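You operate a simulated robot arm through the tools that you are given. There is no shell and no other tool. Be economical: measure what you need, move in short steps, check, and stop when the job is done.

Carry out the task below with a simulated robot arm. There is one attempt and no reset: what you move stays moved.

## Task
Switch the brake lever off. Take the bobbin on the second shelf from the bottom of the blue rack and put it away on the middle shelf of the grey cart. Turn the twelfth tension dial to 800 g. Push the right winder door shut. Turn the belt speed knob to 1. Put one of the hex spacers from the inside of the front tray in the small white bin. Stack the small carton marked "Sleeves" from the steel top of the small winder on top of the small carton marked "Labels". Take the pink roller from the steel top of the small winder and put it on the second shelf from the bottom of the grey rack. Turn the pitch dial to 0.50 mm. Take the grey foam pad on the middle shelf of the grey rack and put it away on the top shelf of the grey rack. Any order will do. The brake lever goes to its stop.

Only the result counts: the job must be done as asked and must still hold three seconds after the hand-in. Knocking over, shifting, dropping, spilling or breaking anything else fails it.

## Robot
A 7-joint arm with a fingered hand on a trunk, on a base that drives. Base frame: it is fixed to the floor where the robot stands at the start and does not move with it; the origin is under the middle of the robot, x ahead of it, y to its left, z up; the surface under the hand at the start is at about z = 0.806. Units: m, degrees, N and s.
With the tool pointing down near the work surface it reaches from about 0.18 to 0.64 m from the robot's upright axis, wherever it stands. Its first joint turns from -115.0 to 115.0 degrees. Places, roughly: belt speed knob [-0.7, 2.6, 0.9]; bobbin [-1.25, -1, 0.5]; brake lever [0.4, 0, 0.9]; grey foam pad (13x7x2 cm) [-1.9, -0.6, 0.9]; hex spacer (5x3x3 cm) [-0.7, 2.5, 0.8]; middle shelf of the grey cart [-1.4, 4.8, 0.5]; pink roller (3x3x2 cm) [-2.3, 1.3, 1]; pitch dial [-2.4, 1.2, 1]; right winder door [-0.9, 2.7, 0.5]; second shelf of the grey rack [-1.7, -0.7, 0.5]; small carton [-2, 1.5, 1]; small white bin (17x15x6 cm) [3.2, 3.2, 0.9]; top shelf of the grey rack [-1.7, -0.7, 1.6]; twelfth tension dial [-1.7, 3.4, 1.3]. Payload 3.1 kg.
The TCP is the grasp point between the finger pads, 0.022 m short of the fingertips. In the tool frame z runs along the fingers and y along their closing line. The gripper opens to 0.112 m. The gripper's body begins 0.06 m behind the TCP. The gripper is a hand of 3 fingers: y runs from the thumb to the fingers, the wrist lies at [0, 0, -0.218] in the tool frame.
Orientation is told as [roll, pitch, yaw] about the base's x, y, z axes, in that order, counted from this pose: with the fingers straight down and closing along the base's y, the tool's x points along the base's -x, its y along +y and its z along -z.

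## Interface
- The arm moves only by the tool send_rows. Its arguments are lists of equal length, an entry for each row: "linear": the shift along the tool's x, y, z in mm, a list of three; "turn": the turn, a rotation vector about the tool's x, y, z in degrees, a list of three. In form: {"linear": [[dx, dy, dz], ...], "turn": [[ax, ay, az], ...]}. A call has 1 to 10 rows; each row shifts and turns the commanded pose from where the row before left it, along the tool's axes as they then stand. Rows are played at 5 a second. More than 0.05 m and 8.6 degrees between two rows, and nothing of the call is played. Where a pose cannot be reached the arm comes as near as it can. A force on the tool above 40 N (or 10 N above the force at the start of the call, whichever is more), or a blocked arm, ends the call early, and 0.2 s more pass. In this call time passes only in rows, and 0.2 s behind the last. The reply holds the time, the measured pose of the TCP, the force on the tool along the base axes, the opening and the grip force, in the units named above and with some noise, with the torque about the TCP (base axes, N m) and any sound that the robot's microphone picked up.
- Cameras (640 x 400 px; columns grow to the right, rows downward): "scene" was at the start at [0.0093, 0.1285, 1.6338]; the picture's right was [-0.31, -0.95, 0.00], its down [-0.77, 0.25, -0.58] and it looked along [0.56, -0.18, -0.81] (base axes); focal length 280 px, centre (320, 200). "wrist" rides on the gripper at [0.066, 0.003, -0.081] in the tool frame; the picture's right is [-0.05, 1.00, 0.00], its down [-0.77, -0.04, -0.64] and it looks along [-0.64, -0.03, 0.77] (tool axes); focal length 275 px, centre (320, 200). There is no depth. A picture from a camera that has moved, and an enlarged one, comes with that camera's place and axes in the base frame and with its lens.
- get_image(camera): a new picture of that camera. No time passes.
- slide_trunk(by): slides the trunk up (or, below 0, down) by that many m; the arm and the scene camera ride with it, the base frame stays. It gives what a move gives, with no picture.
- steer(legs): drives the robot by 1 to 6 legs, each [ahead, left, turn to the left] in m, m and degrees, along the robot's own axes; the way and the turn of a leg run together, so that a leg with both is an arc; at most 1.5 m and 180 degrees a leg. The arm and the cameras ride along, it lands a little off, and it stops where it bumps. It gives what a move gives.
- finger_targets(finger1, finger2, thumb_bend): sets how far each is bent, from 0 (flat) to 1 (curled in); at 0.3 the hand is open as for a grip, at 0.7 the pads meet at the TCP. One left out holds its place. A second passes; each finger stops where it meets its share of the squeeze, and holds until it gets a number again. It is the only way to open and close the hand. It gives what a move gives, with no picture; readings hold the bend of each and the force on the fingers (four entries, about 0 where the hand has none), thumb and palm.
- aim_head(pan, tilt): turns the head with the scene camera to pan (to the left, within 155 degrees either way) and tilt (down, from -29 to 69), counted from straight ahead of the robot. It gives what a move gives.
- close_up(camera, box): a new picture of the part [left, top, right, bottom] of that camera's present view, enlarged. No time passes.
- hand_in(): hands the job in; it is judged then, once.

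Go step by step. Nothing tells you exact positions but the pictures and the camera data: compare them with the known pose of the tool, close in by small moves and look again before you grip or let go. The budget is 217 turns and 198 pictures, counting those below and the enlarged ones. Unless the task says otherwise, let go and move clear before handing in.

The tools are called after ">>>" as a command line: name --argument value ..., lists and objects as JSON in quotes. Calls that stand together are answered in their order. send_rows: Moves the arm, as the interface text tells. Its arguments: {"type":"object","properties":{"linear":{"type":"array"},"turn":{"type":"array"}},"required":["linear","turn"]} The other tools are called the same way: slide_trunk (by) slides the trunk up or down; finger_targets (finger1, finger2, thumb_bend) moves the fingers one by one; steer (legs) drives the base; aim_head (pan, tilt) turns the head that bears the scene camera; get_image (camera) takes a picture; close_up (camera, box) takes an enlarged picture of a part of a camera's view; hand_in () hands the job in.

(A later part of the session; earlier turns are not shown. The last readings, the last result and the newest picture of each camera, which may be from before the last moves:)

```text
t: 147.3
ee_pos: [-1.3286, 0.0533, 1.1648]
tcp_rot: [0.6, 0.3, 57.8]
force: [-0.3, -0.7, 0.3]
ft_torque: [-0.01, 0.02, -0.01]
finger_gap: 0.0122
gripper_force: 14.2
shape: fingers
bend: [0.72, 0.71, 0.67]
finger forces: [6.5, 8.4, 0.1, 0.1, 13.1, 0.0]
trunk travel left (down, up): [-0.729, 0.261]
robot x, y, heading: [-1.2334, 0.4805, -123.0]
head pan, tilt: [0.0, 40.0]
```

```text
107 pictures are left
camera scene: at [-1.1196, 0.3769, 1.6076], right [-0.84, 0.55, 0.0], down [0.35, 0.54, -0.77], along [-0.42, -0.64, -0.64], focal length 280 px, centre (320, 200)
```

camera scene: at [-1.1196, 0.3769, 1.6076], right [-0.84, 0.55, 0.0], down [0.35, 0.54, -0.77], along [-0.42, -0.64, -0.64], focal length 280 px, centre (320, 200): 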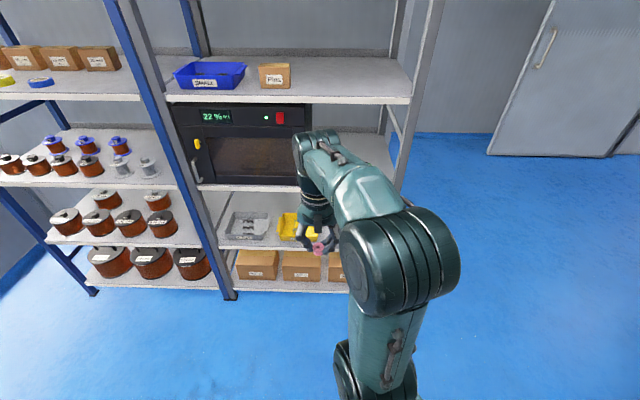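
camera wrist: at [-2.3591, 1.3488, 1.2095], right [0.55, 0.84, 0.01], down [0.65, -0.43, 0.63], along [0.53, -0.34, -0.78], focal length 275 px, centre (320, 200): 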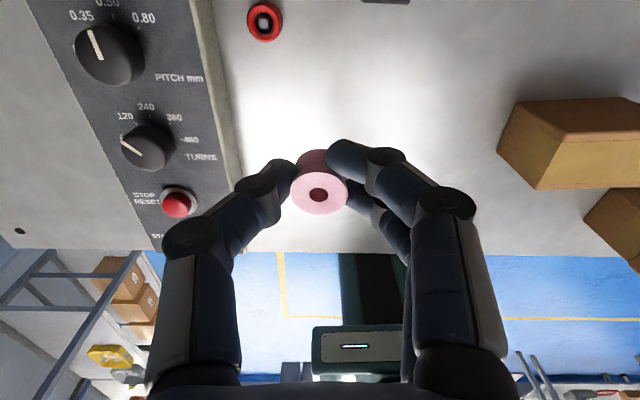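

Straighten the arm to centre, pitch it forward, then view the second shelf.

>>> send_rows --linear '[[20, 45, 0], [20, 45, 0], [20, 45, 0], [20, 30, 0], [0, 0, 0], [0, 0, 0], [0, 0, 0], [0, 0, 0], [0, 0, 0], [0, 0, 0]]' --turn '[[0, 0, 0], [0, 0, 0], [0, 0, 0], [0, 0, 0], [0, 7.5, 0], [0, 7.5, 0], [0, 7.5, 0], [0, 7.5, 0], [0, 7.5, 0], [0, 7.5, 0]]'

>>> get_image --camera "scene"

>>> get_image --camera "wrist"

```text
t: 149.5
ee_pos: [-1.5104, 0.0732, 1.1668]
tcp_rot: [0.8, 45.3, 58.3]
force: [0.3, -0.7, 0.3]
ft_torque: [0.0, 0.02, 0.03]
finger_gap: 0.0123
gripper_force: 14.2
shape: fingers
bend: [0.72, 0.71, 0.67]
finger forces: [7.1, 8.4, 0.0, 0.0, 12.6, 0.0]
trunk travel left (down, up): [-0.729, 0.261]
robot x, y, heading: [-1.2314, 0.4844, -123.1]
head pan, tilt: [0.0, 40.0]
```

```text
106 pictures are left
camera scene: at [-1.1191, 0.3774, 1.6076], right [-0.84, 0.55, 0.0], down [0.35, 0.54, -0.77], along [-0.42, -0.64, -0.64], focal length 280 px, centre (320, 200)
```

scene: 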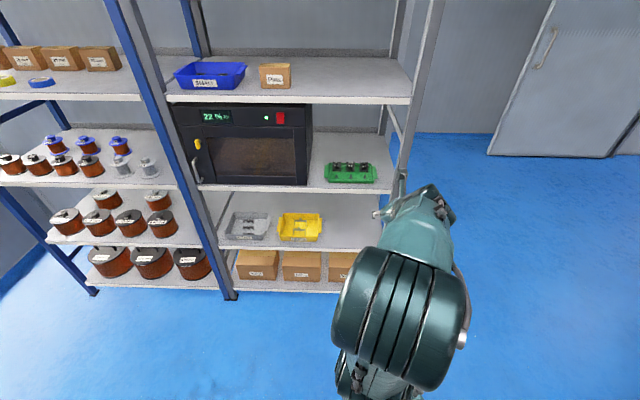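

```text
105 pictures are left
camera wrist: at [-1.5059, 0.0825, 1.271], right [-0.83, 0.56, -0.02], down [0.56, 0.82, -0.1], along [-0.04, -0.1, -0.99], focal length 275 px, centre (320, 200)
```

wrist: 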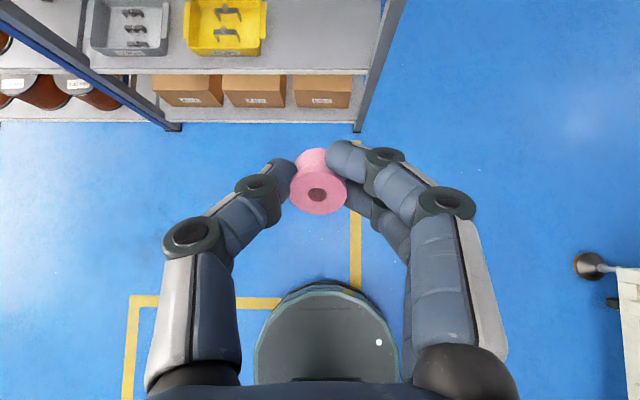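

Free space right of the yellow bin on the second shelf is straight ahead. Lower the trunk, then drive in.

>>> slide_trunk --by -0.54

>>> steer --legs '[[0.4, 0, 0]]'

>>> get_image --camera "wrist"

>>> get_image --camera "scene"

```text
refused: -0.54 is not a number from -0.4 to 0.4
```

```text
t: 152.0
ee_pos: [-1.7361, -0.2676, 1.1662]
tcp_rot: [0.7, 45.3, 58.2]
force: [0.0, -0.8, 0.0]
ft_torque: [-0.01, 0.0, 0.01]
finger_gap: 0.0119
gripper_force: 13.9
shape: fingers
bend: [0.72, 0.71, 0.67]
finger forces: [7.0, 8.4, 0.0, 0.0, 12.7, 0.1]
trunk travel left (down, up): [-0.729, 0.261]
robot x, y, heading: [-1.4573, 0.1383, -123.6]
head pan, tilt: [0.0, 40.0]
```

```text
104 pictures are left
camera wrist: at [-1.7309, -0.2587, 1.2706], right [-0.83, 0.56, -0.02], down [0.56, 0.82, -0.1], along [-0.04, -0.1, -0.99], focal length 275 px, centre (320, 200)
```

wrist: 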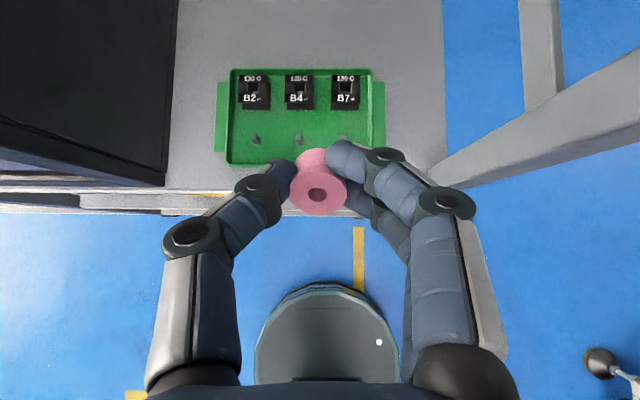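

```text
103 pictures are left
camera scene: at [-1.3432, 0.0349, 1.6076], right [-0.84, 0.55, 0.0], down [0.35, 0.54, -0.77], along [-0.42, -0.64, -0.64], focal length 280 px, centre (320, 200)
```

scene: 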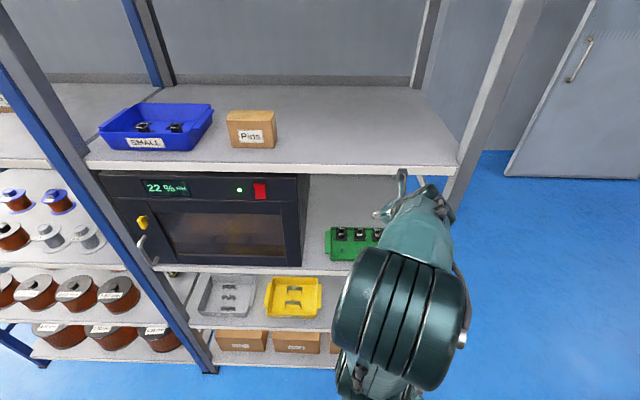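

>>> steer --legs '[[-0.12, 0, 0]]'

>>> slide_trunk --by -0.35

>>> slide_trunk --by -0.2

>>> get_image --camera "wrist"

>>> get_image --camera "scene"

```text
t: 153.3
ee_pos: [-1.6703, -0.1656, 1.1671]
tcp_rot: [0.8, 45.3, 58.1]
force: [0.7, 1.1, 1.2]
ft_torque: [-0.01, -0.02, -0.02]
finger_gap: 0.0121
gripper_force: 13.3
shape: fingers
bend: [0.72, 0.71, 0.67]
finger forces: [6.9, 8.4, 0.0, 0.0, 12.6, 0.0]
trunk travel left (down, up): [-0.729, 0.261]
robot x, y, heading: [-1.3867, 0.247, -123.4]
head pan, tilt: [0.0, 40.0]
```

```text
t: 156.7
ee_pos: [-1.671, -0.1653, 0.8166]
tcp_rot: [0.8, 45.4, 58.0]
force: [0.4, 0.0, -0.1]
ft_torque: [0.02, -0.04, -0.03]
finger_gap: 0.0122
gripper_force: 13.8
shape: fingers
bend: [0.72, 0.71, 0.67]
finger forces: [7.0, 8.4, 0.0, 0.0, 12.6, 0.0]
trunk travel left (down, up): [-0.379, 0.611]
robot x, y, heading: [-1.3897, 0.2453, -123.2]
head pan, tilt: [0.0, 40.0]
```

```text
t: 158.9
ee_pos: [-1.6702, -0.1653, 0.6165]
tcp_rot: [0.9, 45.4, 58.0]
force: [0.4, 0.5, 1.3]
ft_torque: [0.0, -0.01, -0.04]
finger_gap: 0.0119
gripper_force: 13.9
shape: fingers
bend: [0.72, 0.71, 0.67]
finger forces: [7.0, 8.5, 0.1, 0.1, 12.6, 0.1]
trunk travel left (down, up): [-0.179, 0.811]
robot x, y, heading: [-1.3875, 0.2433, -123.5]
head pan, tilt: [0.0, 40.0]
```

```text
102 pictures are left
camera wrist: at [-1.6653, -0.156, 0.7208], right [-0.82, 0.57, -0.02], down [0.57, 0.82, -0.1], along [-0.04, -0.1, -0.99], focal length 275 px, centre (320, 200)
```

wrist: 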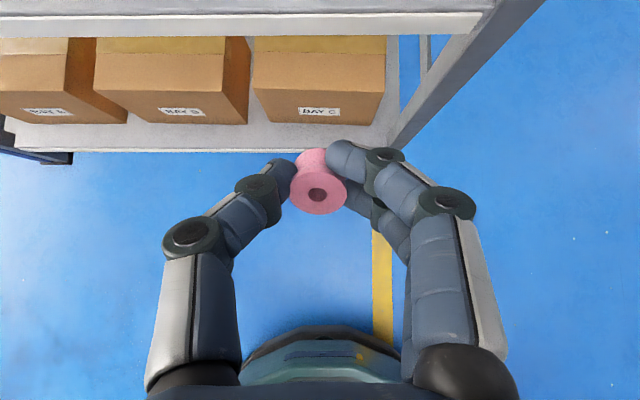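

```text
101 pictures are left
camera scene: at [-1.2766, 0.1364, 1.0576], right [-0.83, 0.55, 0.0], down [0.35, 0.54, -0.77], along [-0.42, -0.64, -0.64], focal length 280 px, centre (320, 200)
```

scene: 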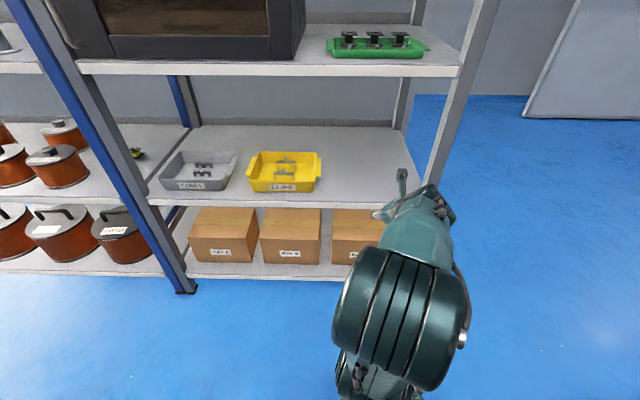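

>>> steer --legs '[[0.28, 0, 0]]'

>>> get_image --camera "wrist"

>>> get_image --camera "scene"

```text
t: 160.9
ee_pos: [-1.8309, -0.4038, 0.6169]
tcp_rot: [0.7, 45.3, 57.7]
force: [-0.8, -0.3, -0.1]
ft_torque: [-0.05, -0.02, 0.01]
finger_gap: 0.0118
gripper_force: 13.9
shape: fingers
bend: [0.72, 0.71, 0.67]
finger forces: [7.1, 8.3, 0.0, 0.1, 12.6, 0.0]
trunk travel left (down, up): [-0.179, 0.811]
robot x, y, heading: [-1.5455, 0.0081, -123.8]
head pan, tilt: [0.0, 40.0]
```

```text
100 pictures are left
camera wrist: at [-1.8265, -0.394, 0.7208], right [-0.82, 0.57, -0.02], down [0.57, 0.82, -0.1], along [-0.04, -0.1, -0.99], focal length 275 px, centre (320, 200)
```

wrist: 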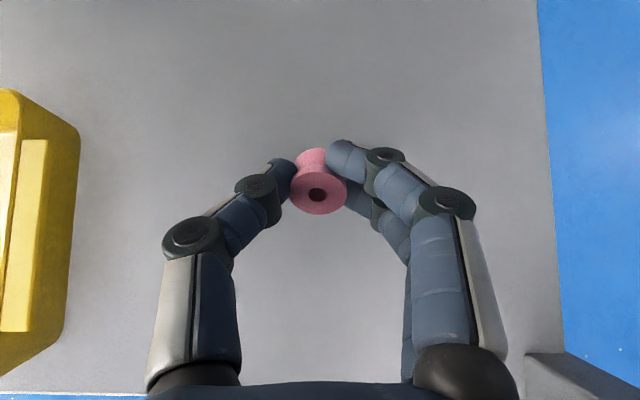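

```text
99 pictures are left
camera scene: at [-1.4362, -0.1036, 1.0576], right [-0.83, 0.56, 0.0], down [0.36, 0.53, -0.77], along [-0.43, -0.64, -0.64], focal length 280 px, centre (320, 200)
```

scene: 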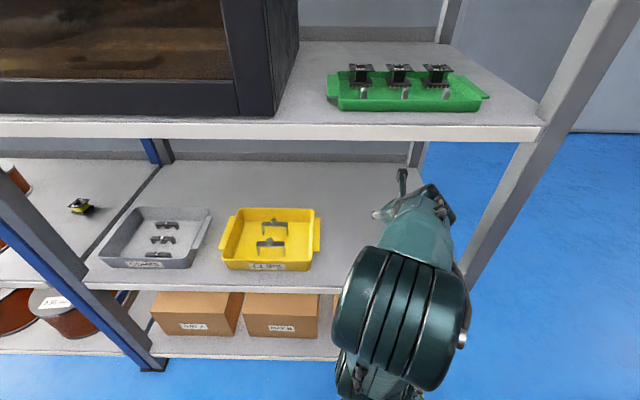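

Over free shelf. Lower, then reduce the pitch so the roller stands upright when released.

>>> slide_trunk --by -0.05

>>> send_rows --linear '[[0, 0, 0], [0, 0, 0], [0, 0, 0], [0, 0, 0]]' --turn '[[0, -6, 0], [0, -6, 0], [0, -6, 0], [0, -6, 0]]'

>>> get_image --camera "scene"

>>> get_image --camera "wrist"

```text
t: 161.8
ee_pos: [-1.8306, -0.4036, 0.5661]
tcp_rot: [0.7, 45.3, 57.7]
force: [0.6, 0.1, -0.7]
ft_torque: [0.0, -0.01, 0.0]
finger_gap: 0.012
gripper_force: 14.3
shape: fingers
bend: [0.72, 0.71, 0.67]
finger forces: [7.0, 8.4, 0.0, 0.0, 12.6, 0.1]
trunk travel left (down, up): [-0.129, 0.861]
robot x, y, heading: [-1.5491, 0.0037, -123.8]
head pan, tilt: [0.0, 40.0]
```

```text
t: 162.8
ee_pos: [-1.8312, -0.4043, 0.567]
tcp_rot: [0.7, 21.2, 57.2]
force: [0.6, 0.2, -0.7]
ft_torque: [0.01, 0.01, 0.0]
finger_gap: 0.012
gripper_force: 13.8
shape: fingers
bend: [0.73, 0.71, 0.67]
finger forces: [7.0, 8.4, 0.0, 0.0, 12.3, 0.1]
trunk travel left (down, up): [-0.129, 0.861]
robot x, y, heading: [-1.5481, -0.0007, -123.7]
head pan, tilt: [0.0, 40.0]
```

```text
98 pictures are left
camera scene: at [-1.4362, -0.1036, 1.0076], right [-0.83, 0.56, 0.0], down [0.36, 0.53, -0.77], along [-0.43, -0.64, -0.64], focal length 280 px, centre (320, 200)
```

scene: 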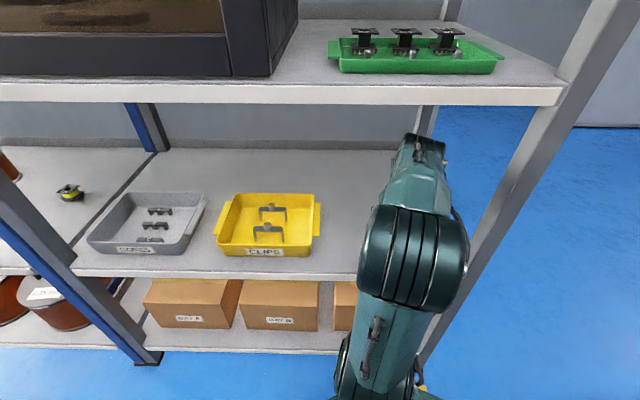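

```text
97 pictures are left
camera wrist: at [-1.8495, -0.4301, 0.6664], right [-0.81, 0.58, -0.01], down [0.55, 0.77, 0.31], along [0.19, 0.25, -0.95], focal length 275 px, centre (320, 200)
```

wrist: 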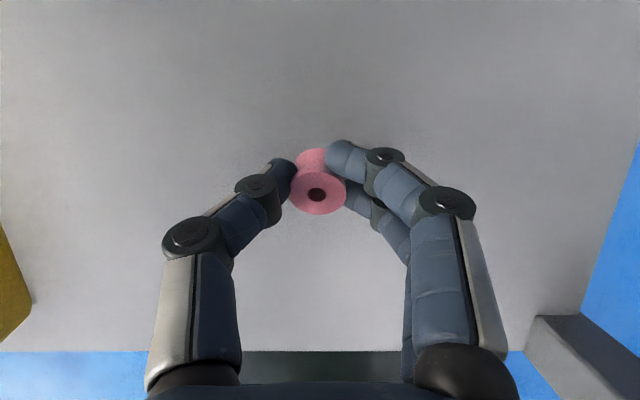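

>>> send_rows --linear '[[0, 0, 0], [0, 0, 0]]' --turn '[[0, -6, 0], [0, -6, 0]]'

>>> slide_trunk --by -0.018

>>> slide_trunk --by -0.006

>>> get_image --camera "wrist"

```text
t: 163.4
ee_pos: [-1.8336, -0.4026, 0.5672]
tcp_rot: [0.5, 9.2, 57.0]
force: [-0.1, 0.6, 0.0]
ft_torque: [-0.01, 0.0, -0.03]
finger_gap: 0.0121
gripper_force: 14.0
shape: fingers
bend: [0.73, 0.71, 0.67]
finger forces: [7.2, 8.3, 0.1, 0.0, 12.3, 0.0]
trunk travel left (down, up): [-0.129, 0.861]
robot x, y, heading: [-1.5487, 0.0046, -123.9]
head pan, tilt: [0.0, 40.0]
```

```text
t: 164.0
ee_pos: [-1.8327, -0.403, 0.5484]
tcp_rot: [0.6, 9.4, 57.3]
force: [-0.6, -0.7, -0.2]
ft_torque: [0.03, -0.03, 0.01]
finger_gap: 0.0122
gripper_force: 14.2
shape: fingers
bend: [0.73, 0.71, 0.67]
finger forces: [7.1, 8.3, 0.0, 0.0, 12.4, 0.1]
trunk travel left (down, up): [-0.111, 0.879]
robot x, y, heading: [-1.5464, 0.0056, -123.6]
head pan, tilt: [0.0, 40.0]
```

```text
t: 164.6
ee_pos: [-1.8322, -0.4038, 0.5456]
tcp_rot: [0.6, 9.8, 57.2]
force: [-1.5, -4.9, 20.7]
ft_torque: [-0.2, -0.19, -0.05]
finger_gap: 0.0121
gripper_force: 24.6
shape: fingers
bend: [0.73, 0.71, 0.69]
finger forces: [8.7, 11.2, 0.0, 0.0, 29.0, 0.0]
trunk travel left (down, up): [-0.105, 0.885]
robot x, y, heading: [-1.5452, 0.0036, -123.9]
head pan, tilt: [0.0, 40.0]
```

```text
96 pictures are left
camera wrist: at [-1.8611, -0.4462, 0.6358], right [-0.81, 0.58, 0.0], down [0.51, 0.71, 0.5], along [0.29, 0.41, -0.87], focal length 275 px, centre (320, 200)
```

wrist: 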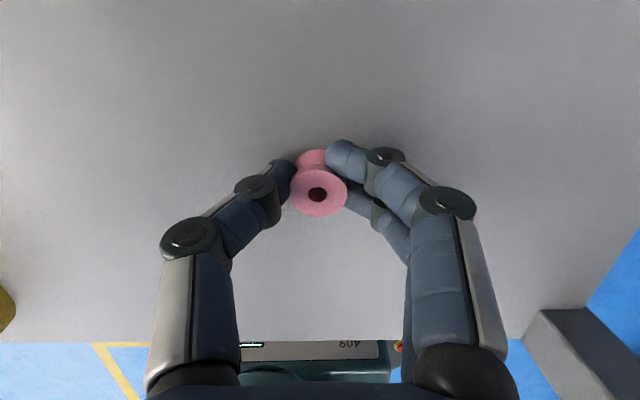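

Contact made. Relieve 3 mm and release gently.

>>> slide_trunk --by 0.003

>>> finger_targets --finger1 0.5 --finger2 0.5 --thumb_bend 0.5

>>> get_image --camera "wrist"

```text
t: 165.1
ee_pos: [-1.8329, -0.403, 0.5445]
tcp_rot: [0.5, 9.3, 57.1]
force: [-0.6, 0.8, 4.7]
ft_torque: [-0.02, -0.02, 0.01]
finger_gap: 0.0122
gripper_force: 16.9
shape: fingers
bend: [0.73, 0.71, 0.68]
finger forces: [7.8, 9.6, 0.2, 0.0, 15.9, 0.0]
trunk travel left (down, up): [-0.108, 0.882]
robot x, y, heading: [-1.5479, 0.0047, -123.9]
head pan, tilt: [0.0, 40.0]
```

```text
t: 166.1
ee_pos: [-1.8324, -0.4033, 0.5478]
tcp_rot: [0.7, 9.6, 57.2]
force: [-4.5, -2.3, 32.9]
ft_torque: [0.0, -0.03, -0.09]
finger_gap: 0.0451
gripper_force: 16.4
shape: fingers
bend: [0.5, 0.61, 0.55]
finger forces: [0.0, 15.8, 0.0, 0.0, 17.1, 0.0]
trunk travel left (down, up): [-0.108, 0.882]
robot x, y, heading: [-1.5509, 0.0021, -123.7]
head pan, tilt: [0.0, 40.0]
```

```text
95 pictures are left
camera wrist: at [-1.8609, -0.4453, 0.6389], right [-0.81, 0.58, 0.0], down [0.51, 0.7, 0.5], along [0.29, 0.41, -0.87], focal length 275 px, centre (320, 200)
```

wrist: 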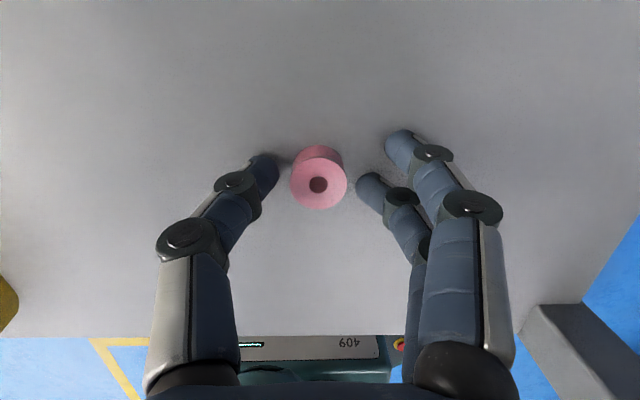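

The roller is standing upright. Rise 3.5 cm and back out.

>>> slide_trunk --by 0.04

>>> get_image --camera "wrist"

```text
t: 166.9
ee_pos: [-1.8315, -0.4034, 0.5852]
tcp_rot: [0.5, 9.2, 57.2]
force: [-0.3, 0.4, -1.0]
ft_torque: [-0.01, 0.0, 0.0]
finger_gap: 0.0545
gripper_force: 0.0
shape: fingers
bend: [0.5, 0.5, 0.5]
finger forces: [0.0, 0.0, 0.0, 0.0, 0.0, 0.0]
trunk travel left (down, up): [-0.148, 0.842]
robot x, y, heading: [-1.5509, 0.0021, -123.5]
head pan, tilt: [0.0, 40.0]
```

```text
94 pictures are left
camera wrist: at [-1.8614, -0.4465, 0.6757], right [-0.81, 0.58, 0.0], down [0.5, 0.7, 0.5], along [0.29, 0.41, -0.86], focal length 275 px, centre (320, 200)
```

wrist: 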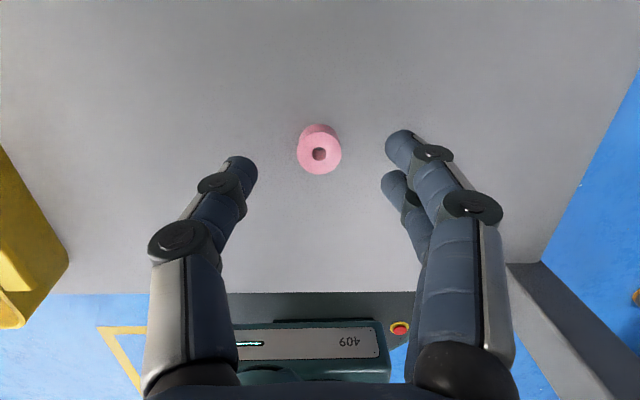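

>>> steer --legs '[[-0.4, 0, 0], [0, 0.8, 0]]'

>>> get_image --camera "scene"

```text
t: 173.3
ee_pos: [-0.9396, -0.514, 0.5856]
tcp_rot: [0.6, 9.4, 57.1]
force: [-0.4, -0.1, 0.2]
ft_torque: [-0.01, -0.02, 0.0]
finger_gap: 0.0543
gripper_force: 0.0
shape: fingers
bend: [0.5, 0.5, 0.5]
finger forces: [0.0, 0.0, 0.1, 0.0, 0.1, 0.0]
trunk travel left (down, up): [-0.148, 0.842]
robot x, y, heading: [-0.6575, -0.106, -123.7]
head pan, tilt: [0.0, 40.0]
```

```text
93 pictures are left
camera scene: at [-0.5428, -0.2155, 1.0266], right [-0.83, 0.56, 0.0], down [0.36, 0.53, -0.77], along [-0.43, -0.64, -0.64], focal length 280 px, centre (320, 200)
```

scene: 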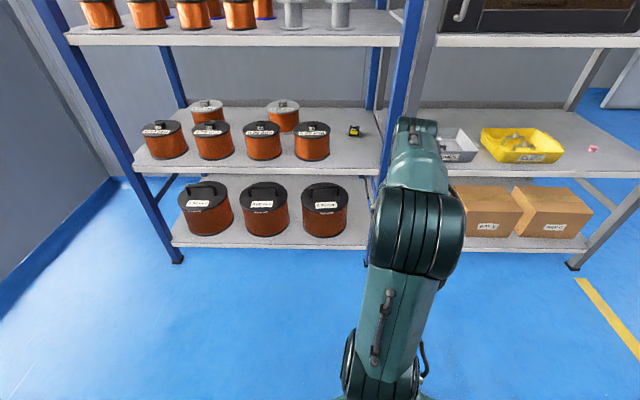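

>>> close_up --camera "scene" --box '[280, 90, 408, 170]'

```text
5.00 times, centred on (344, 130) of scene
camera zoom: at [-0.5428, -0.2155, 1.0266], right [-0.83, 0.56, 0.0], down [0.36, 0.53, -0.77], along [-0.43, -0.64, -0.64], focal length 1401 px, centre (200, 550)
```

zoom: 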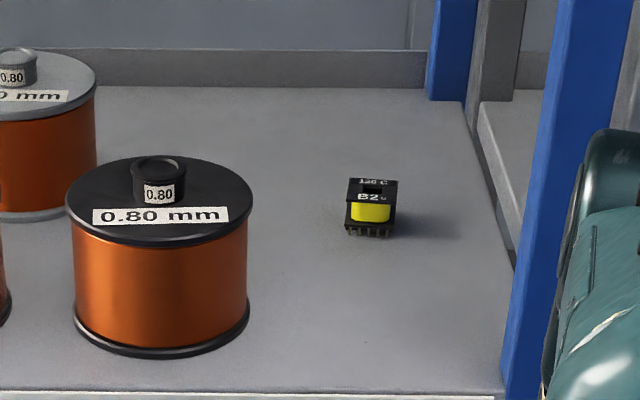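

The target is the small "B2" bobbin at about (-1.21, -0.97, 0.54), between a copper reel and the blue post. Pitch the hand forward and align.

>>> send_rows --linear '[[0, 0, 0], [0, 0, 0], [0, 0, 0], [0, 0, 0], [0, 0, 0], [0, 0, 0]]' --turn '[[0, 7.3, 0], [0, 7.3, 0], [0, 7.3, 0], [0, 7.3, 0], [0, 7.3, 0], [0, 7.3, 0]]'

>>> steer --legs '[[0.2, 0.02, 0]]'

>>> get_image --camera "wrist"

>>> get_image --camera "scene"

```text
t: 174.8
ee_pos: [-0.9397, -0.5138, 0.5849]
tcp_rot: [1.0, 53.1, 57.7]
force: [1.0, -0.4, -0.3]
ft_torque: [-0.01, -0.03, -0.03]
finger_gap: 0.0545
gripper_force: 0.0
shape: fingers
bend: [0.5, 0.5, 0.5]
finger forces: [0.1, 0.1, 0.0, 0.1, 0.0, 0.0]
trunk travel left (down, up): [-0.148, 0.842]
robot x, y, heading: [-0.6535, -0.1093, -123.6]
head pan, tilt: [0.0, 40.0]
```

```text
t: 176.3
ee_pos: [-1.0302, -0.694, 0.5854]
tcp_rot: [1.0, 53.0, 58.2]
force: [-0.2, 0.6, 0.4]
ft_torque: [-0.01, 0.01, -0.02]
finger_gap: 0.0542
gripper_force: 0.1
shape: fingers
bend: [0.5, 0.5, 0.5]
finger forces: [0.0, 0.0, 0.0, 0.0, 0.0, 0.1]
trunk travel left (down, up): [-0.148, 0.842]
robot x, y, heading: [-0.7488, -0.2868, -123.3]
head pan, tilt: [0.0, 40.0]
```

```text
91 pictures are left
camera wrist: at [-1.0174, -0.6726, 0.6874], right [-0.83, 0.56, -0.03], down [0.55, 0.8, -0.24], along [-0.11, -0.21, -0.97], focal length 275 px, centre (320, 200)
```

wrist: 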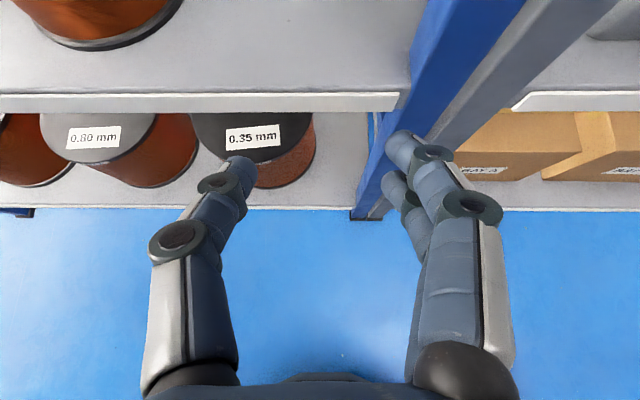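

```text
90 pictures are left
camera scene: at [-0.6359, -0.3921, 1.0266], right [-0.83, 0.55, 0.0], down [0.35, 0.54, -0.77], along [-0.42, -0.64, -0.64], focal length 280 px, centre (320, 200)
```

scene: 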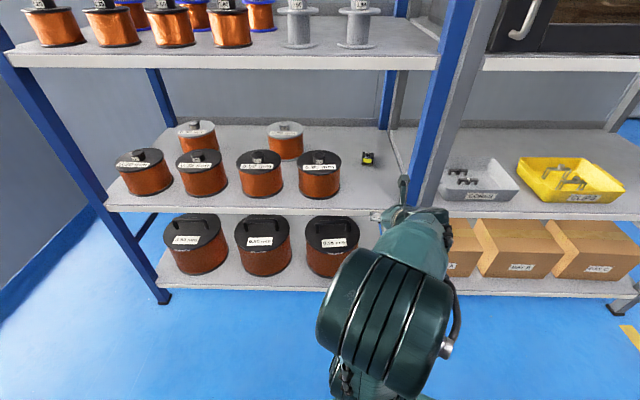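

>>> send_rows --linear '[[0, -25, 0]]' --turn '[[0, 0, 0]]'

>>> steer --legs '[[0.08, 0, 0]]'

>>> get_image --camera "wrist"

```text
t: 176.8
ee_pos: [-1.0084, -0.7059, 0.5844]
tcp_rot: [1.1, 53.1, 58.1]
force: [-0.6, 0.5, 0.0]
ft_torque: [-0.01, -0.02, 0.0]
finger_gap: 0.0544
gripper_force: 0.1
shape: fingers
bend: [0.5, 0.5, 0.5]
finger forces: [0.0, 0.1, 0.0, 0.1, 0.1, 0.1]
trunk travel left (down, up): [-0.148, 0.842]
robot x, y, heading: [-0.7493, -0.2849, -123.6]
head pan, tilt: [0.0, 40.0]
```

```text
t: 177.8
ee_pos: [-1.0532, -0.7718, 0.5841]
tcp_rot: [1.0, 53.1, 58.3]
force: [-0.3, 0.2, 0.4]
ft_torque: [-0.01, 0.03, 0.0]
finger_gap: 0.0545
gripper_force: 0.0
shape: fingers
bend: [0.5, 0.5, 0.5]
finger forces: [0.0, 0.0, 0.0, 0.1, 0.0, 0.0]
trunk travel left (down, up): [-0.148, 0.842]
robot x, y, heading: [-0.7936, -0.3505, -123.8]
head pan, tilt: [0.0, 40.0]
```

```text
89 pictures are left
camera wrist: at [-1.0405, -0.7506, 0.6863], right [-0.83, 0.56, -0.03], down [0.55, 0.8, -0.24], along [-0.11, -0.21, -0.97], focal length 275 px, centre (320, 200)
```

wrist: 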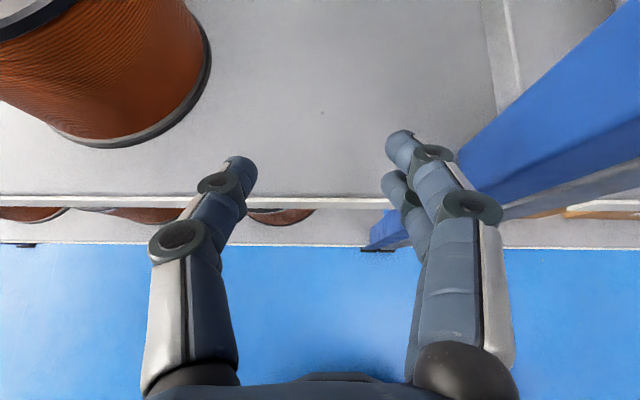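

>>> send_rows --linear '[[0, -6, 0]]' --turn '[[0, 0, 0]]'

>>> steer --legs '[[0.08, 0, 0]]'

>>> get_image --camera "wrist"

```text
t: 178.2
ee_pos: [-1.0479, -0.7753, 0.5852]
tcp_rot: [1.0, 53.2, 58.2]
force: [0.2, -0.1, 0.0]
ft_torque: [0.01, -0.02, 0.0]
finger_gap: 0.0544
gripper_force: 0.1
shape: fingers
bend: [0.5, 0.5, 0.5]
finger forces: [0.1, 0.1, 0.0, 0.0, 0.1, 0.1]
trunk travel left (down, up): [-0.148, 0.842]
robot x, y, heading: [-0.7911, -0.3525, -123.5]
head pan, tilt: [0.0, 40.0]
```

```text
t: 179.3
ee_pos: [-1.0928, -0.8448, 0.5855]
tcp_rot: [1.0, 53.2, 58.2]
force: [-0.6, 0.1, 0.1]
ft_torque: [0.01, 0.03, 0.0]
finger_gap: 0.0551
gripper_force: 0.0
shape: fingers
bend: [0.5, 0.5, 0.5]
finger forces: [0.1, 0.1, 0.1, 0.0, 0.0, 0.0]
trunk travel left (down, up): [-0.148, 0.842]
robot x, y, heading: [-0.841, -0.4179, -123.9]
head pan, tilt: [0.0, 40.0]
```

```text
88 pictures are left
camera wrist: at [-1.0801, -0.8221, 0.687], right [-0.83, 0.56, -0.03], down [0.55, 0.8, -0.24], along [-0.11, -0.21, -0.97], focal length 275 px, centre (320, 200)
```

wrist: 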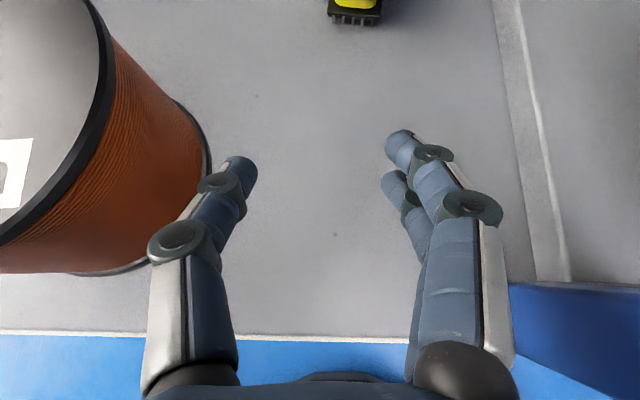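

>>> send_rows --linear '[[0, 9, 0], [0, 9, 0], [12, 0, 16], [12, 0, 16], [12, 0, 16]]' --turn '[[0, 0, 0], [0, 0, 0], [0, 0, 0], [0, 0, 0], [0, 0, 0]]'

>>> get_image --camera "wrist"

>>> get_image --camera "scene"

```text
t: 180.5
ee_pos: [-1.1419, -0.8846, 0.587]
tcp_rot: [1.0, 53.0, 58.2]
force: [0.7, 0.3, -0.5]
ft_torque: [-0.03, 0.04, 0.01]
finger_gap: 0.0547
gripper_force: 0.0
shape: fingers
bend: [0.5, 0.5, 0.5]
finger forces: [0.1, 0.0, 0.1, 0.0, 0.0, 0.0]
trunk travel left (down, up): [-0.148, 0.842]
robot x, y, heading: [-0.8401, -0.4198, -123.2]
head pan, tilt: [0.0, 40.0]
```

```text
87 pictures are left
camera wrist: at [-1.129, -0.8632, 0.6883], right [-0.83, 0.56, -0.03], down [0.55, 0.8, -0.24], along [-0.11, -0.21, -0.97], focal length 275 px, centre (320, 200)
```

wrist: 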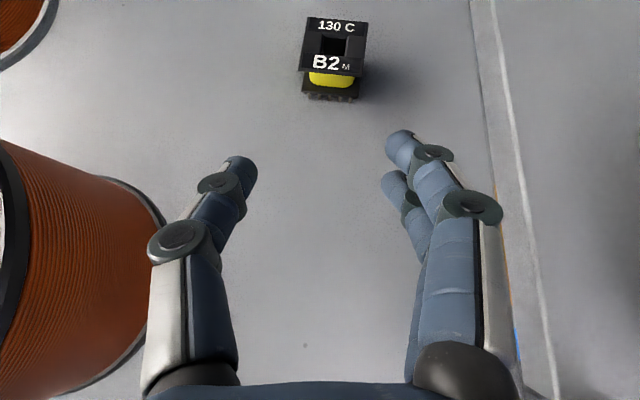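

```text
86 pictures are left
camera scene: at [-0.7243, -0.5259, 1.0266], right [-0.83, 0.55, 0.0], down [0.35, 0.54, -0.77], along [-0.42, -0.64, -0.64], focal length 280 px, centre (320, 200)
```

scene: 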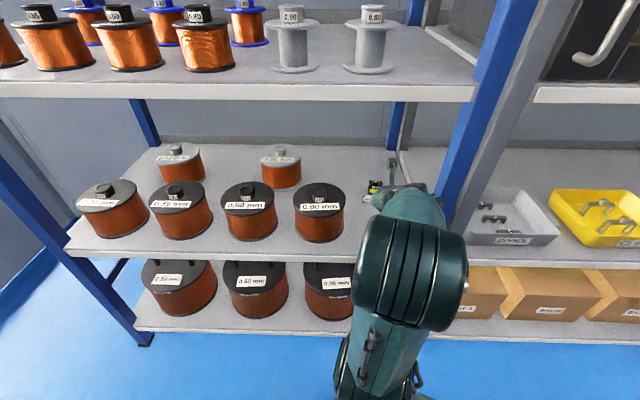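

>>> send_rows --linear '[[20, 2.5, 26.5], [20, 2.5, 26.5], [20, 2.5, 26.5]]' --turn '[[0, 0, 0], [0, 0, 0], [0, 0, 0]]'

>>> get_image --camera "wrist"

```text
t: 181.3
ee_pos: [-1.2016, -0.9662, 0.5837]
tcp_rot: [0.9, 53.1, 58.1]
force: [-0.4, 0.8, 0.2]
ft_torque: [0.0, 0.02, 0.02]
finger_gap: 0.0544
gripper_force: 0.0
shape: fingers
bend: [0.5, 0.5, 0.5]
finger forces: [0.0, 0.0, 0.1, 0.0, 0.0, 0.0]
trunk travel left (down, up): [-0.148, 0.842]
robot x, y, heading: [-0.836, -0.4175, -123.4]
head pan, tilt: [0.0, 40.0]
```

```text
85 pictures are left
camera wrist: at [-1.189, -0.9439, 0.6854], right [-0.83, 0.56, -0.03], down [0.55, 0.8, -0.24], along [-0.11, -0.21, -0.97], focal length 275 px, centre (320, 200)
```

wrist: 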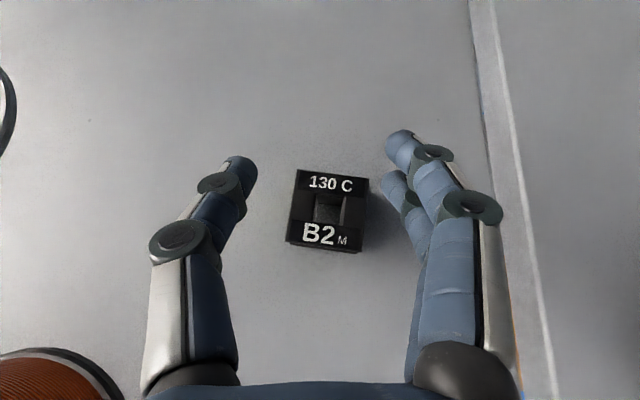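

>>> slide_trunk --by -0.038

>>> get_image --camera "wrist"

```text
t: 182.1
ee_pos: [-1.2011, -0.9642, 0.5477]
tcp_rot: [1.1, 53.3, 58.2]
force: [-0.3, -2.4, 7.3]
ft_torque: [-0.01, 0.3, 0.1]
finger_gap: 0.0544
gripper_force: 3.3
shape: fingers
bend: [0.5, 0.5, 0.5]
finger forces: [0.1, 7.1, 0.0, 0.1, 0.0, 0.1]
trunk travel left (down, up): [-0.11, 0.88]
robot x, y, heading: [-0.838, -0.4196, -123.3]
head pan, tilt: [0.0, 40.0]
```

```text
84 pictures are left
camera wrist: at [-1.1887, -0.9433, 0.6485], right [-0.83, 0.56, -0.03], down [0.55, 0.8, -0.24], along [-0.11, -0.21, -0.97], focal length 275 px, centre (320, 200)
```

wrist: 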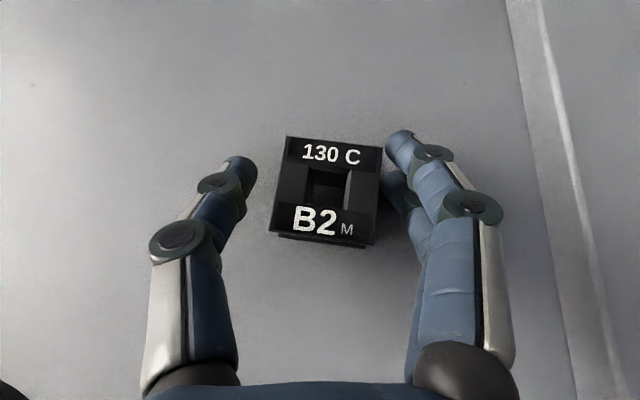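

>>> slide_trunk --by 0.003

>>> finger_targets --finger1 0.75 --finger2 0.75 --thumb_bend 0.75

>>> get_image --camera "wrist"

```text
t: 182.6
ee_pos: [-1.2013, -0.9638, 0.5479]
tcp_rot: [0.9, 53.0, 58.0]
force: [0.4, 0.2, -0.8]
ft_torque: [0.0, -0.03, 0.02]
finger_gap: 0.0543
gripper_force: 0.1
shape: fingers
bend: [0.5, 0.5, 0.5]
finger forces: [0.1, 0.0, 0.1, 0.0, 0.0, 0.0]
trunk travel left (down, up): [-0.113, 0.877]
robot x, y, heading: [-0.8417, -0.4196, -123.3]
head pan, tilt: [0.0, 40.0]
```

```text
t: 183.6
ee_pos: [-1.201, -0.9649, 0.5484]
tcp_rot: [1.0, 53.1, 58.2]
force: [0.8, -0.5, 0.1]
ft_torque: [0.02, 0.0, -0.03]
finger_gap: 0.0309
gripper_force: 18.7
shape: fingers
bend: [0.61, 0.6, 0.63]
finger forces: [8.0, 9.7, 0.0, 0.0, 18.4, 0.1]
trunk travel left (down, up): [-0.113, 0.877]
robot x, y, heading: [-0.8377, -0.421, -123.5]
head pan, tilt: [0.0, 40.0]
```

```text
83 pictures are left
camera wrist: at [-1.1889, -0.9435, 0.6501], right [-0.83, 0.56, -0.03], down [0.55, 0.8, -0.23], along [-0.11, -0.21, -0.97], focal length 275 px, centre (320, 200)
```

wrist: 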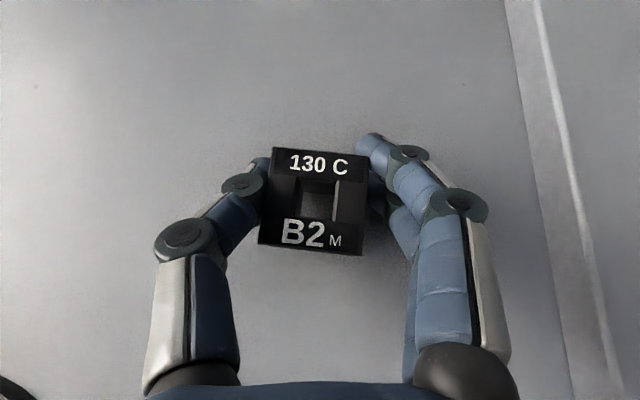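

Gripped. Lift and retrace the entry path.

>>> slide_trunk --by 0.037

>>> send_rows --linear '[[-20, -2.5, -26.5], [-20, -2.5, -26.5], [-20, -2.5, -26.5], [-12, 0, -16], [-12, 0, -16], [-12, 0, -16], [0, -9, 0], [0, -9, 0]]' --turn '[[0, 0, 0], [0, 0, 0], [0, 0, 0], [0, 0, 0], [0, 0, 0], [0, 0, 0], [0, 0, 0], [0, 0, 0]]'

>>> get_image --camera "wrist"

```text
t: 184.4
ee_pos: [-1.2019, -0.9652, 0.586]
tcp_rot: [1.0, 53.1, 58.2]
force: [-0.1, -0.7, -0.1]
ft_torque: [0.03, 0.04, 0.0]
finger_gap: 0.0308
gripper_force: 17.4
shape: fingers
bend: [0.61, 0.6, 0.63]
finger forces: [7.4, 9.6, 0.0, 0.0, 18.1, 0.0]
trunk travel left (down, up): [-0.15, 0.84]
robot x, y, heading: [-0.8368, -0.4187, -123.4]
head pan, tilt: [0.0, 40.0]
```

```text
t: 186.2
ee_pos: [-1.0941, -0.8431, 0.5843]
tcp_rot: [1.0, 53.2, 58.2]
force: [-0.1, 0.2, -1.5]
ft_torque: [-0.01, -0.01, 0.01]
finger_gap: 0.0304
gripper_force: 17.7
shape: fingers
bend: [0.62, 0.6, 0.64]
finger forces: [7.0, 9.8, 0.0, 0.0, 17.9, 0.0]
trunk travel left (down, up): [-0.15, 0.84]
robot x, y, heading: [-0.8378, -0.4173, -123.3]
head pan, tilt: [0.0, 40.0]
```

```text
82 pictures are left
camera wrist: at [-1.0813, -0.822, 0.6862], right [-0.83, 0.56, -0.03], down [0.55, 0.8, -0.24], along [-0.11, -0.21, -0.97], focal length 275 px, centre (320, 200)
```

wrist: 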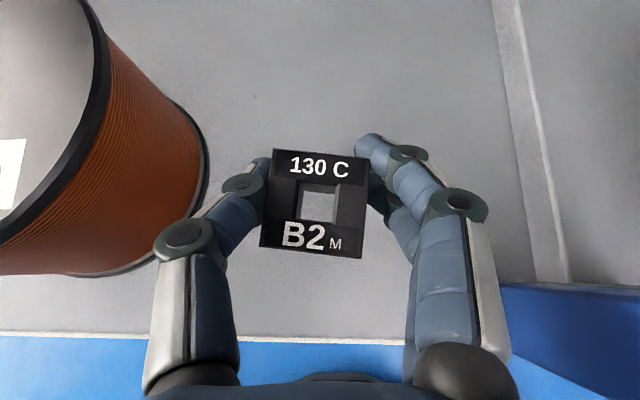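

Now back out and travel round the front of the big winder towards the grey cart.

>>> steer --legs '[[-0.5, 0, 0]]'

>>> slide_trunk --by 0.35

>>> steer --legs '[[0, 0, -146.5], [1.45, -0.5, 0], [1.4, 0, 0]]'

>>> aim_head --pan 30 --tilt 20

>>> get_image --camera "scene"

```text
t: 189.2
ee_pos: [-0.8155, -0.4238, 0.5834]
tcp_rot: [0.9, 53.1, 58.4]
force: [0.8, 0.1, -0.6]
ft_torque: [0.02, -0.01, 0.02]
finger_gap: 0.0303
gripper_force: 17.8
shape: fingers
bend: [0.62, 0.6, 0.64]
finger forces: [7.1, 9.8, 0.0, 0.0, 17.8, 0.0]
trunk travel left (down, up): [-0.15, 0.84]
robot x, y, heading: [-0.5633, 0.0038, -123.0]
head pan, tilt: [0.0, 40.0]
```

```text
t: 192.6
ee_pos: [-0.8163, -0.4236, 0.9339]
tcp_rot: [0.9, 53.1, 58.6]
force: [-0.6, -0.1, -0.4]
ft_torque: [-0.01, 0.0, 0.02]
finger_gap: 0.0306
gripper_force: 16.8
shape: fingers
bend: [0.62, 0.6, 0.64]
finger forces: [7.1, 9.8, 0.1, 0.1, 17.9, 0.1]
trunk travel left (down, up): [-0.5, 0.49]
robot x, y, heading: [-0.564, 0.0004, -123.1]
head pan, tilt: [0.0, 40.0]
```

```text
refused: leg 2 is longer than a leg can be; nothing moved
```

```text
t: 193.6
ee_pos: [-0.8156, -0.4242, 0.9358]
tcp_rot: [1.0, 53.1, 58.5]
force: [0.4, 0.0, 0.0]
ft_torque: [-0.02, 0.0, 0.01]
finger_gap: 0.0302
gripper_force: 17.3
shape: fingers
bend: [0.62, 0.6, 0.64]
finger forces: [7.1, 9.8, 0.0, 0.0, 17.8, 0.0]
trunk travel left (down, up): [-0.5, 0.49]
robot x, y, heading: [-0.5633, 0.0001, -123.3]
head pan, tilt: [30.0, 20.0]
```

```text
81 pictures are left
camera scene: at [-0.4062, -0.1262, 1.4099], right [-1.0, 0.06, 0.0], down [0.02, 0.34, -0.94], along [-0.05, -0.94, -0.34], focal length 280 px, centre (320, 200)
```

scene: 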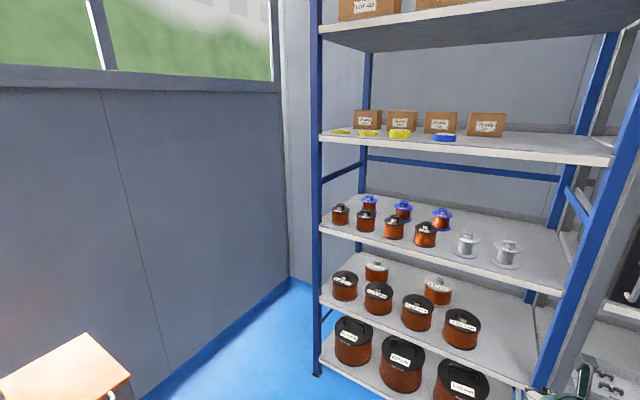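

>>> steer --legs '[[0, 0, -146.7], [1.35, -0.5, 0], [1.4, 0, 0]]'

>>> get_image --camera "scene"

```text
t: 213.3
ee_pos: [-0.0233, 3.2349, 0.9343]
tcp_rot: [1.0, 53.1, -89.1]
force: [-0.3, -0.2, -0.8]
ft_torque: [-0.02, 0.0, 0.01]
finger_gap: 0.03
gripper_force: 16.7
shape: fingers
bend: [0.62, 0.6, 0.64]
finger forces: [6.9, 9.7, 0.0, 0.1, 17.5, 0.0]
trunk travel left (down, up): [-0.5, 0.49]
robot x, y, heading: [-0.0087, 2.7366, 89.3]
head pan, tilt: [30.0, 20.0]
```

```text
80 pictures are left
camera scene: at [-0.2082, 2.7598, 1.41], right [0.87, 0.49, 0.0], down [0.17, -0.3, -0.94], along [-0.46, 0.82, -0.34], focal length 280 px, centre (320, 200)
```

scene: 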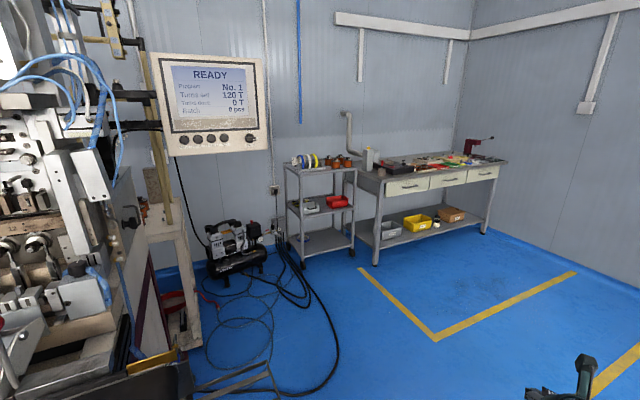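

The grey cart stands by the wall at about (-1.3, 4.8), with middle shelf holding a grey and a red bin. Drive to in front of it, keeping off the cables.

>>> steer --legs '[[1.45, 0, 0], [0, 0, 57], [0.45, 0.2, 0]]'

>>> aim_head --pan 0 --tilt 35

>>> get_image --camera "scene"

```text
t: 225.7
ee_pos: [-0.9309, 4.5318, 0.9333]
tcp_rot: [1.0, 53.1, -31.2]
force: [0.3, 1.1, -1.2]
ft_torque: [0.0, -0.02, 0.01]
finger_gap: 0.0297
gripper_force: 17.1
shape: fingers
bend: [0.62, 0.6, 0.64]
finger forces: [6.8, 9.7, 0.1, 0.0, 17.4, 0.0]
trunk travel left (down, up): [-0.5, 0.49]
robot x, y, heading: [-0.503, 4.2783, 147.1]
head pan, tilt: [30.0, 20.0]
```

```text
t: 226.6
ee_pos: [-0.9308, 4.5309, 0.9352]
tcp_rot: [1.1, 53.2, -31.3]
force: [0.5, -0.6, -1.1]
ft_torque: [-0.01, 0.01, 0.01]
finger_gap: 0.0296
gripper_force: 17.2
shape: fingers
bend: [0.62, 0.6, 0.64]
finger forces: [6.8, 9.7, 0.0, 0.1, 17.5, 0.0]
trunk travel left (down, up): [-0.5, 0.49]
robot x, y, heading: [-0.5061, 4.2773, 147.1]
head pan, tilt: [0.0, 35.0]
```

```text
79 pictures are left
camera scene: at [-0.6107, 4.1643, 1.3862], right [0.54, 0.84, 0.0], down [0.48, -0.31, -0.82], along [-0.69, 0.44, -0.57], focal length 280 px, centre (320, 200)
```

scene: 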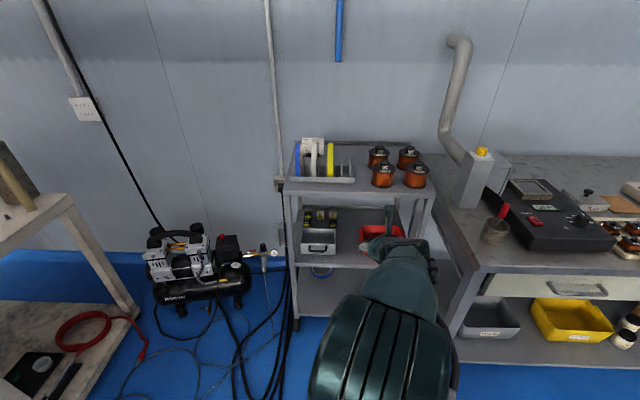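

>>> close_up --camera "scene" --box '[280, 170, 440, 270]'

```text
4.00 times, centred on (360, 220) of scene
camera zoom: at [-0.6107, 4.1643, 1.3862], right [0.54, 0.84, 0.0], down [0.48, -0.31, -0.82], along [-0.69, 0.44, -0.57], focal length 1120 px, centre (160, 120)
```

zoom: 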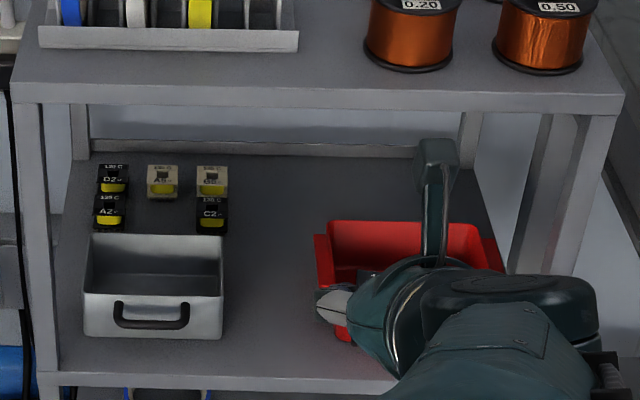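

The middle shelf has a clear gap between the grey tray and the red bin. Lower outside the cart, then approach.

>>> slide_trunk --by -0.33

>>> steer --legs '[[0.3, 0.02, 0]]'

>>> get_image --camera "wrist"

>>> get_image --camera "scene"

```text
t: 229.9
ee_pos: [-0.9302, 4.5307, 0.605]
tcp_rot: [1.0, 53.1, -31.3]
force: [-0.8, -0.1, -0.4]
ft_torque: [0.02, -0.01, -0.03]
finger_gap: 0.0296
gripper_force: 17.2
shape: fingers
bend: [0.62, 0.6, 0.64]
finger forces: [6.8, 9.7, 0.0, 0.1, 17.4, 0.1]
trunk travel left (down, up): [-0.17, 0.82]
robot x, y, heading: [-0.5033, 4.2803, 147.1]
head pan, tilt: [0.0, 35.0]
```

```text
t: 231.9
ee_pos: [-1.1863, 4.6752, 0.6043]
tcp_rot: [0.9, 53.0, -31.4]
force: [1.0, 1.3, -0.2]
ft_torque: [-0.02, -0.02, 0.03]
finger_gap: 0.0295
gripper_force: 17.2
shape: fingers
bend: [0.62, 0.6, 0.64]
finger forces: [6.8, 9.7, 0.0, 0.1, 17.4, 0.0]
trunk travel left (down, up): [-0.17, 0.82]
robot x, y, heading: [-0.7565, 4.4227, 147.0]
head pan, tilt: [0.0, 35.0]
```

```text
77 pictures are left
camera wrist: at [-1.1646, 4.6634, 0.7062], right [0.56, 0.83, -0.03], down [0.8, -0.55, -0.23], along [-0.21, 0.11, -0.97], focal length 275 px, centre (320, 200)
```

wrist: 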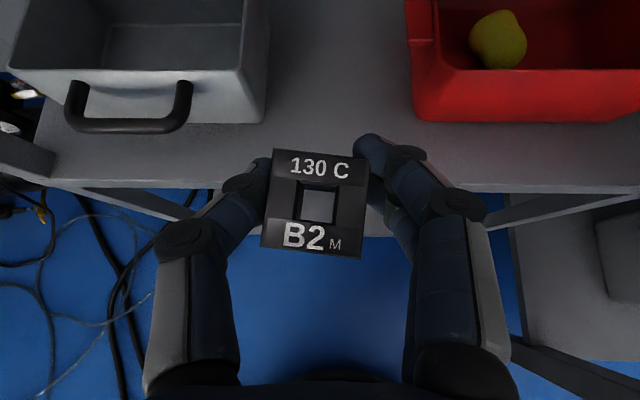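

```text
76 pictures are left
camera scene: at [-0.8681, 4.3071, 1.0561], right [0.55, 0.84, 0.0], down [0.48, -0.31, -0.82], along [-0.69, 0.45, -0.57], focal length 280 px, centre (320, 200)
```

scene: 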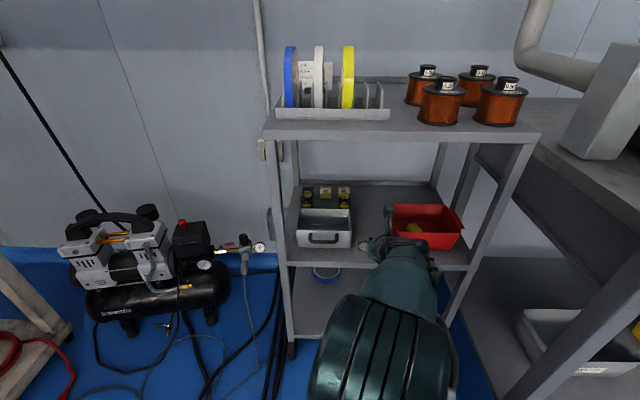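

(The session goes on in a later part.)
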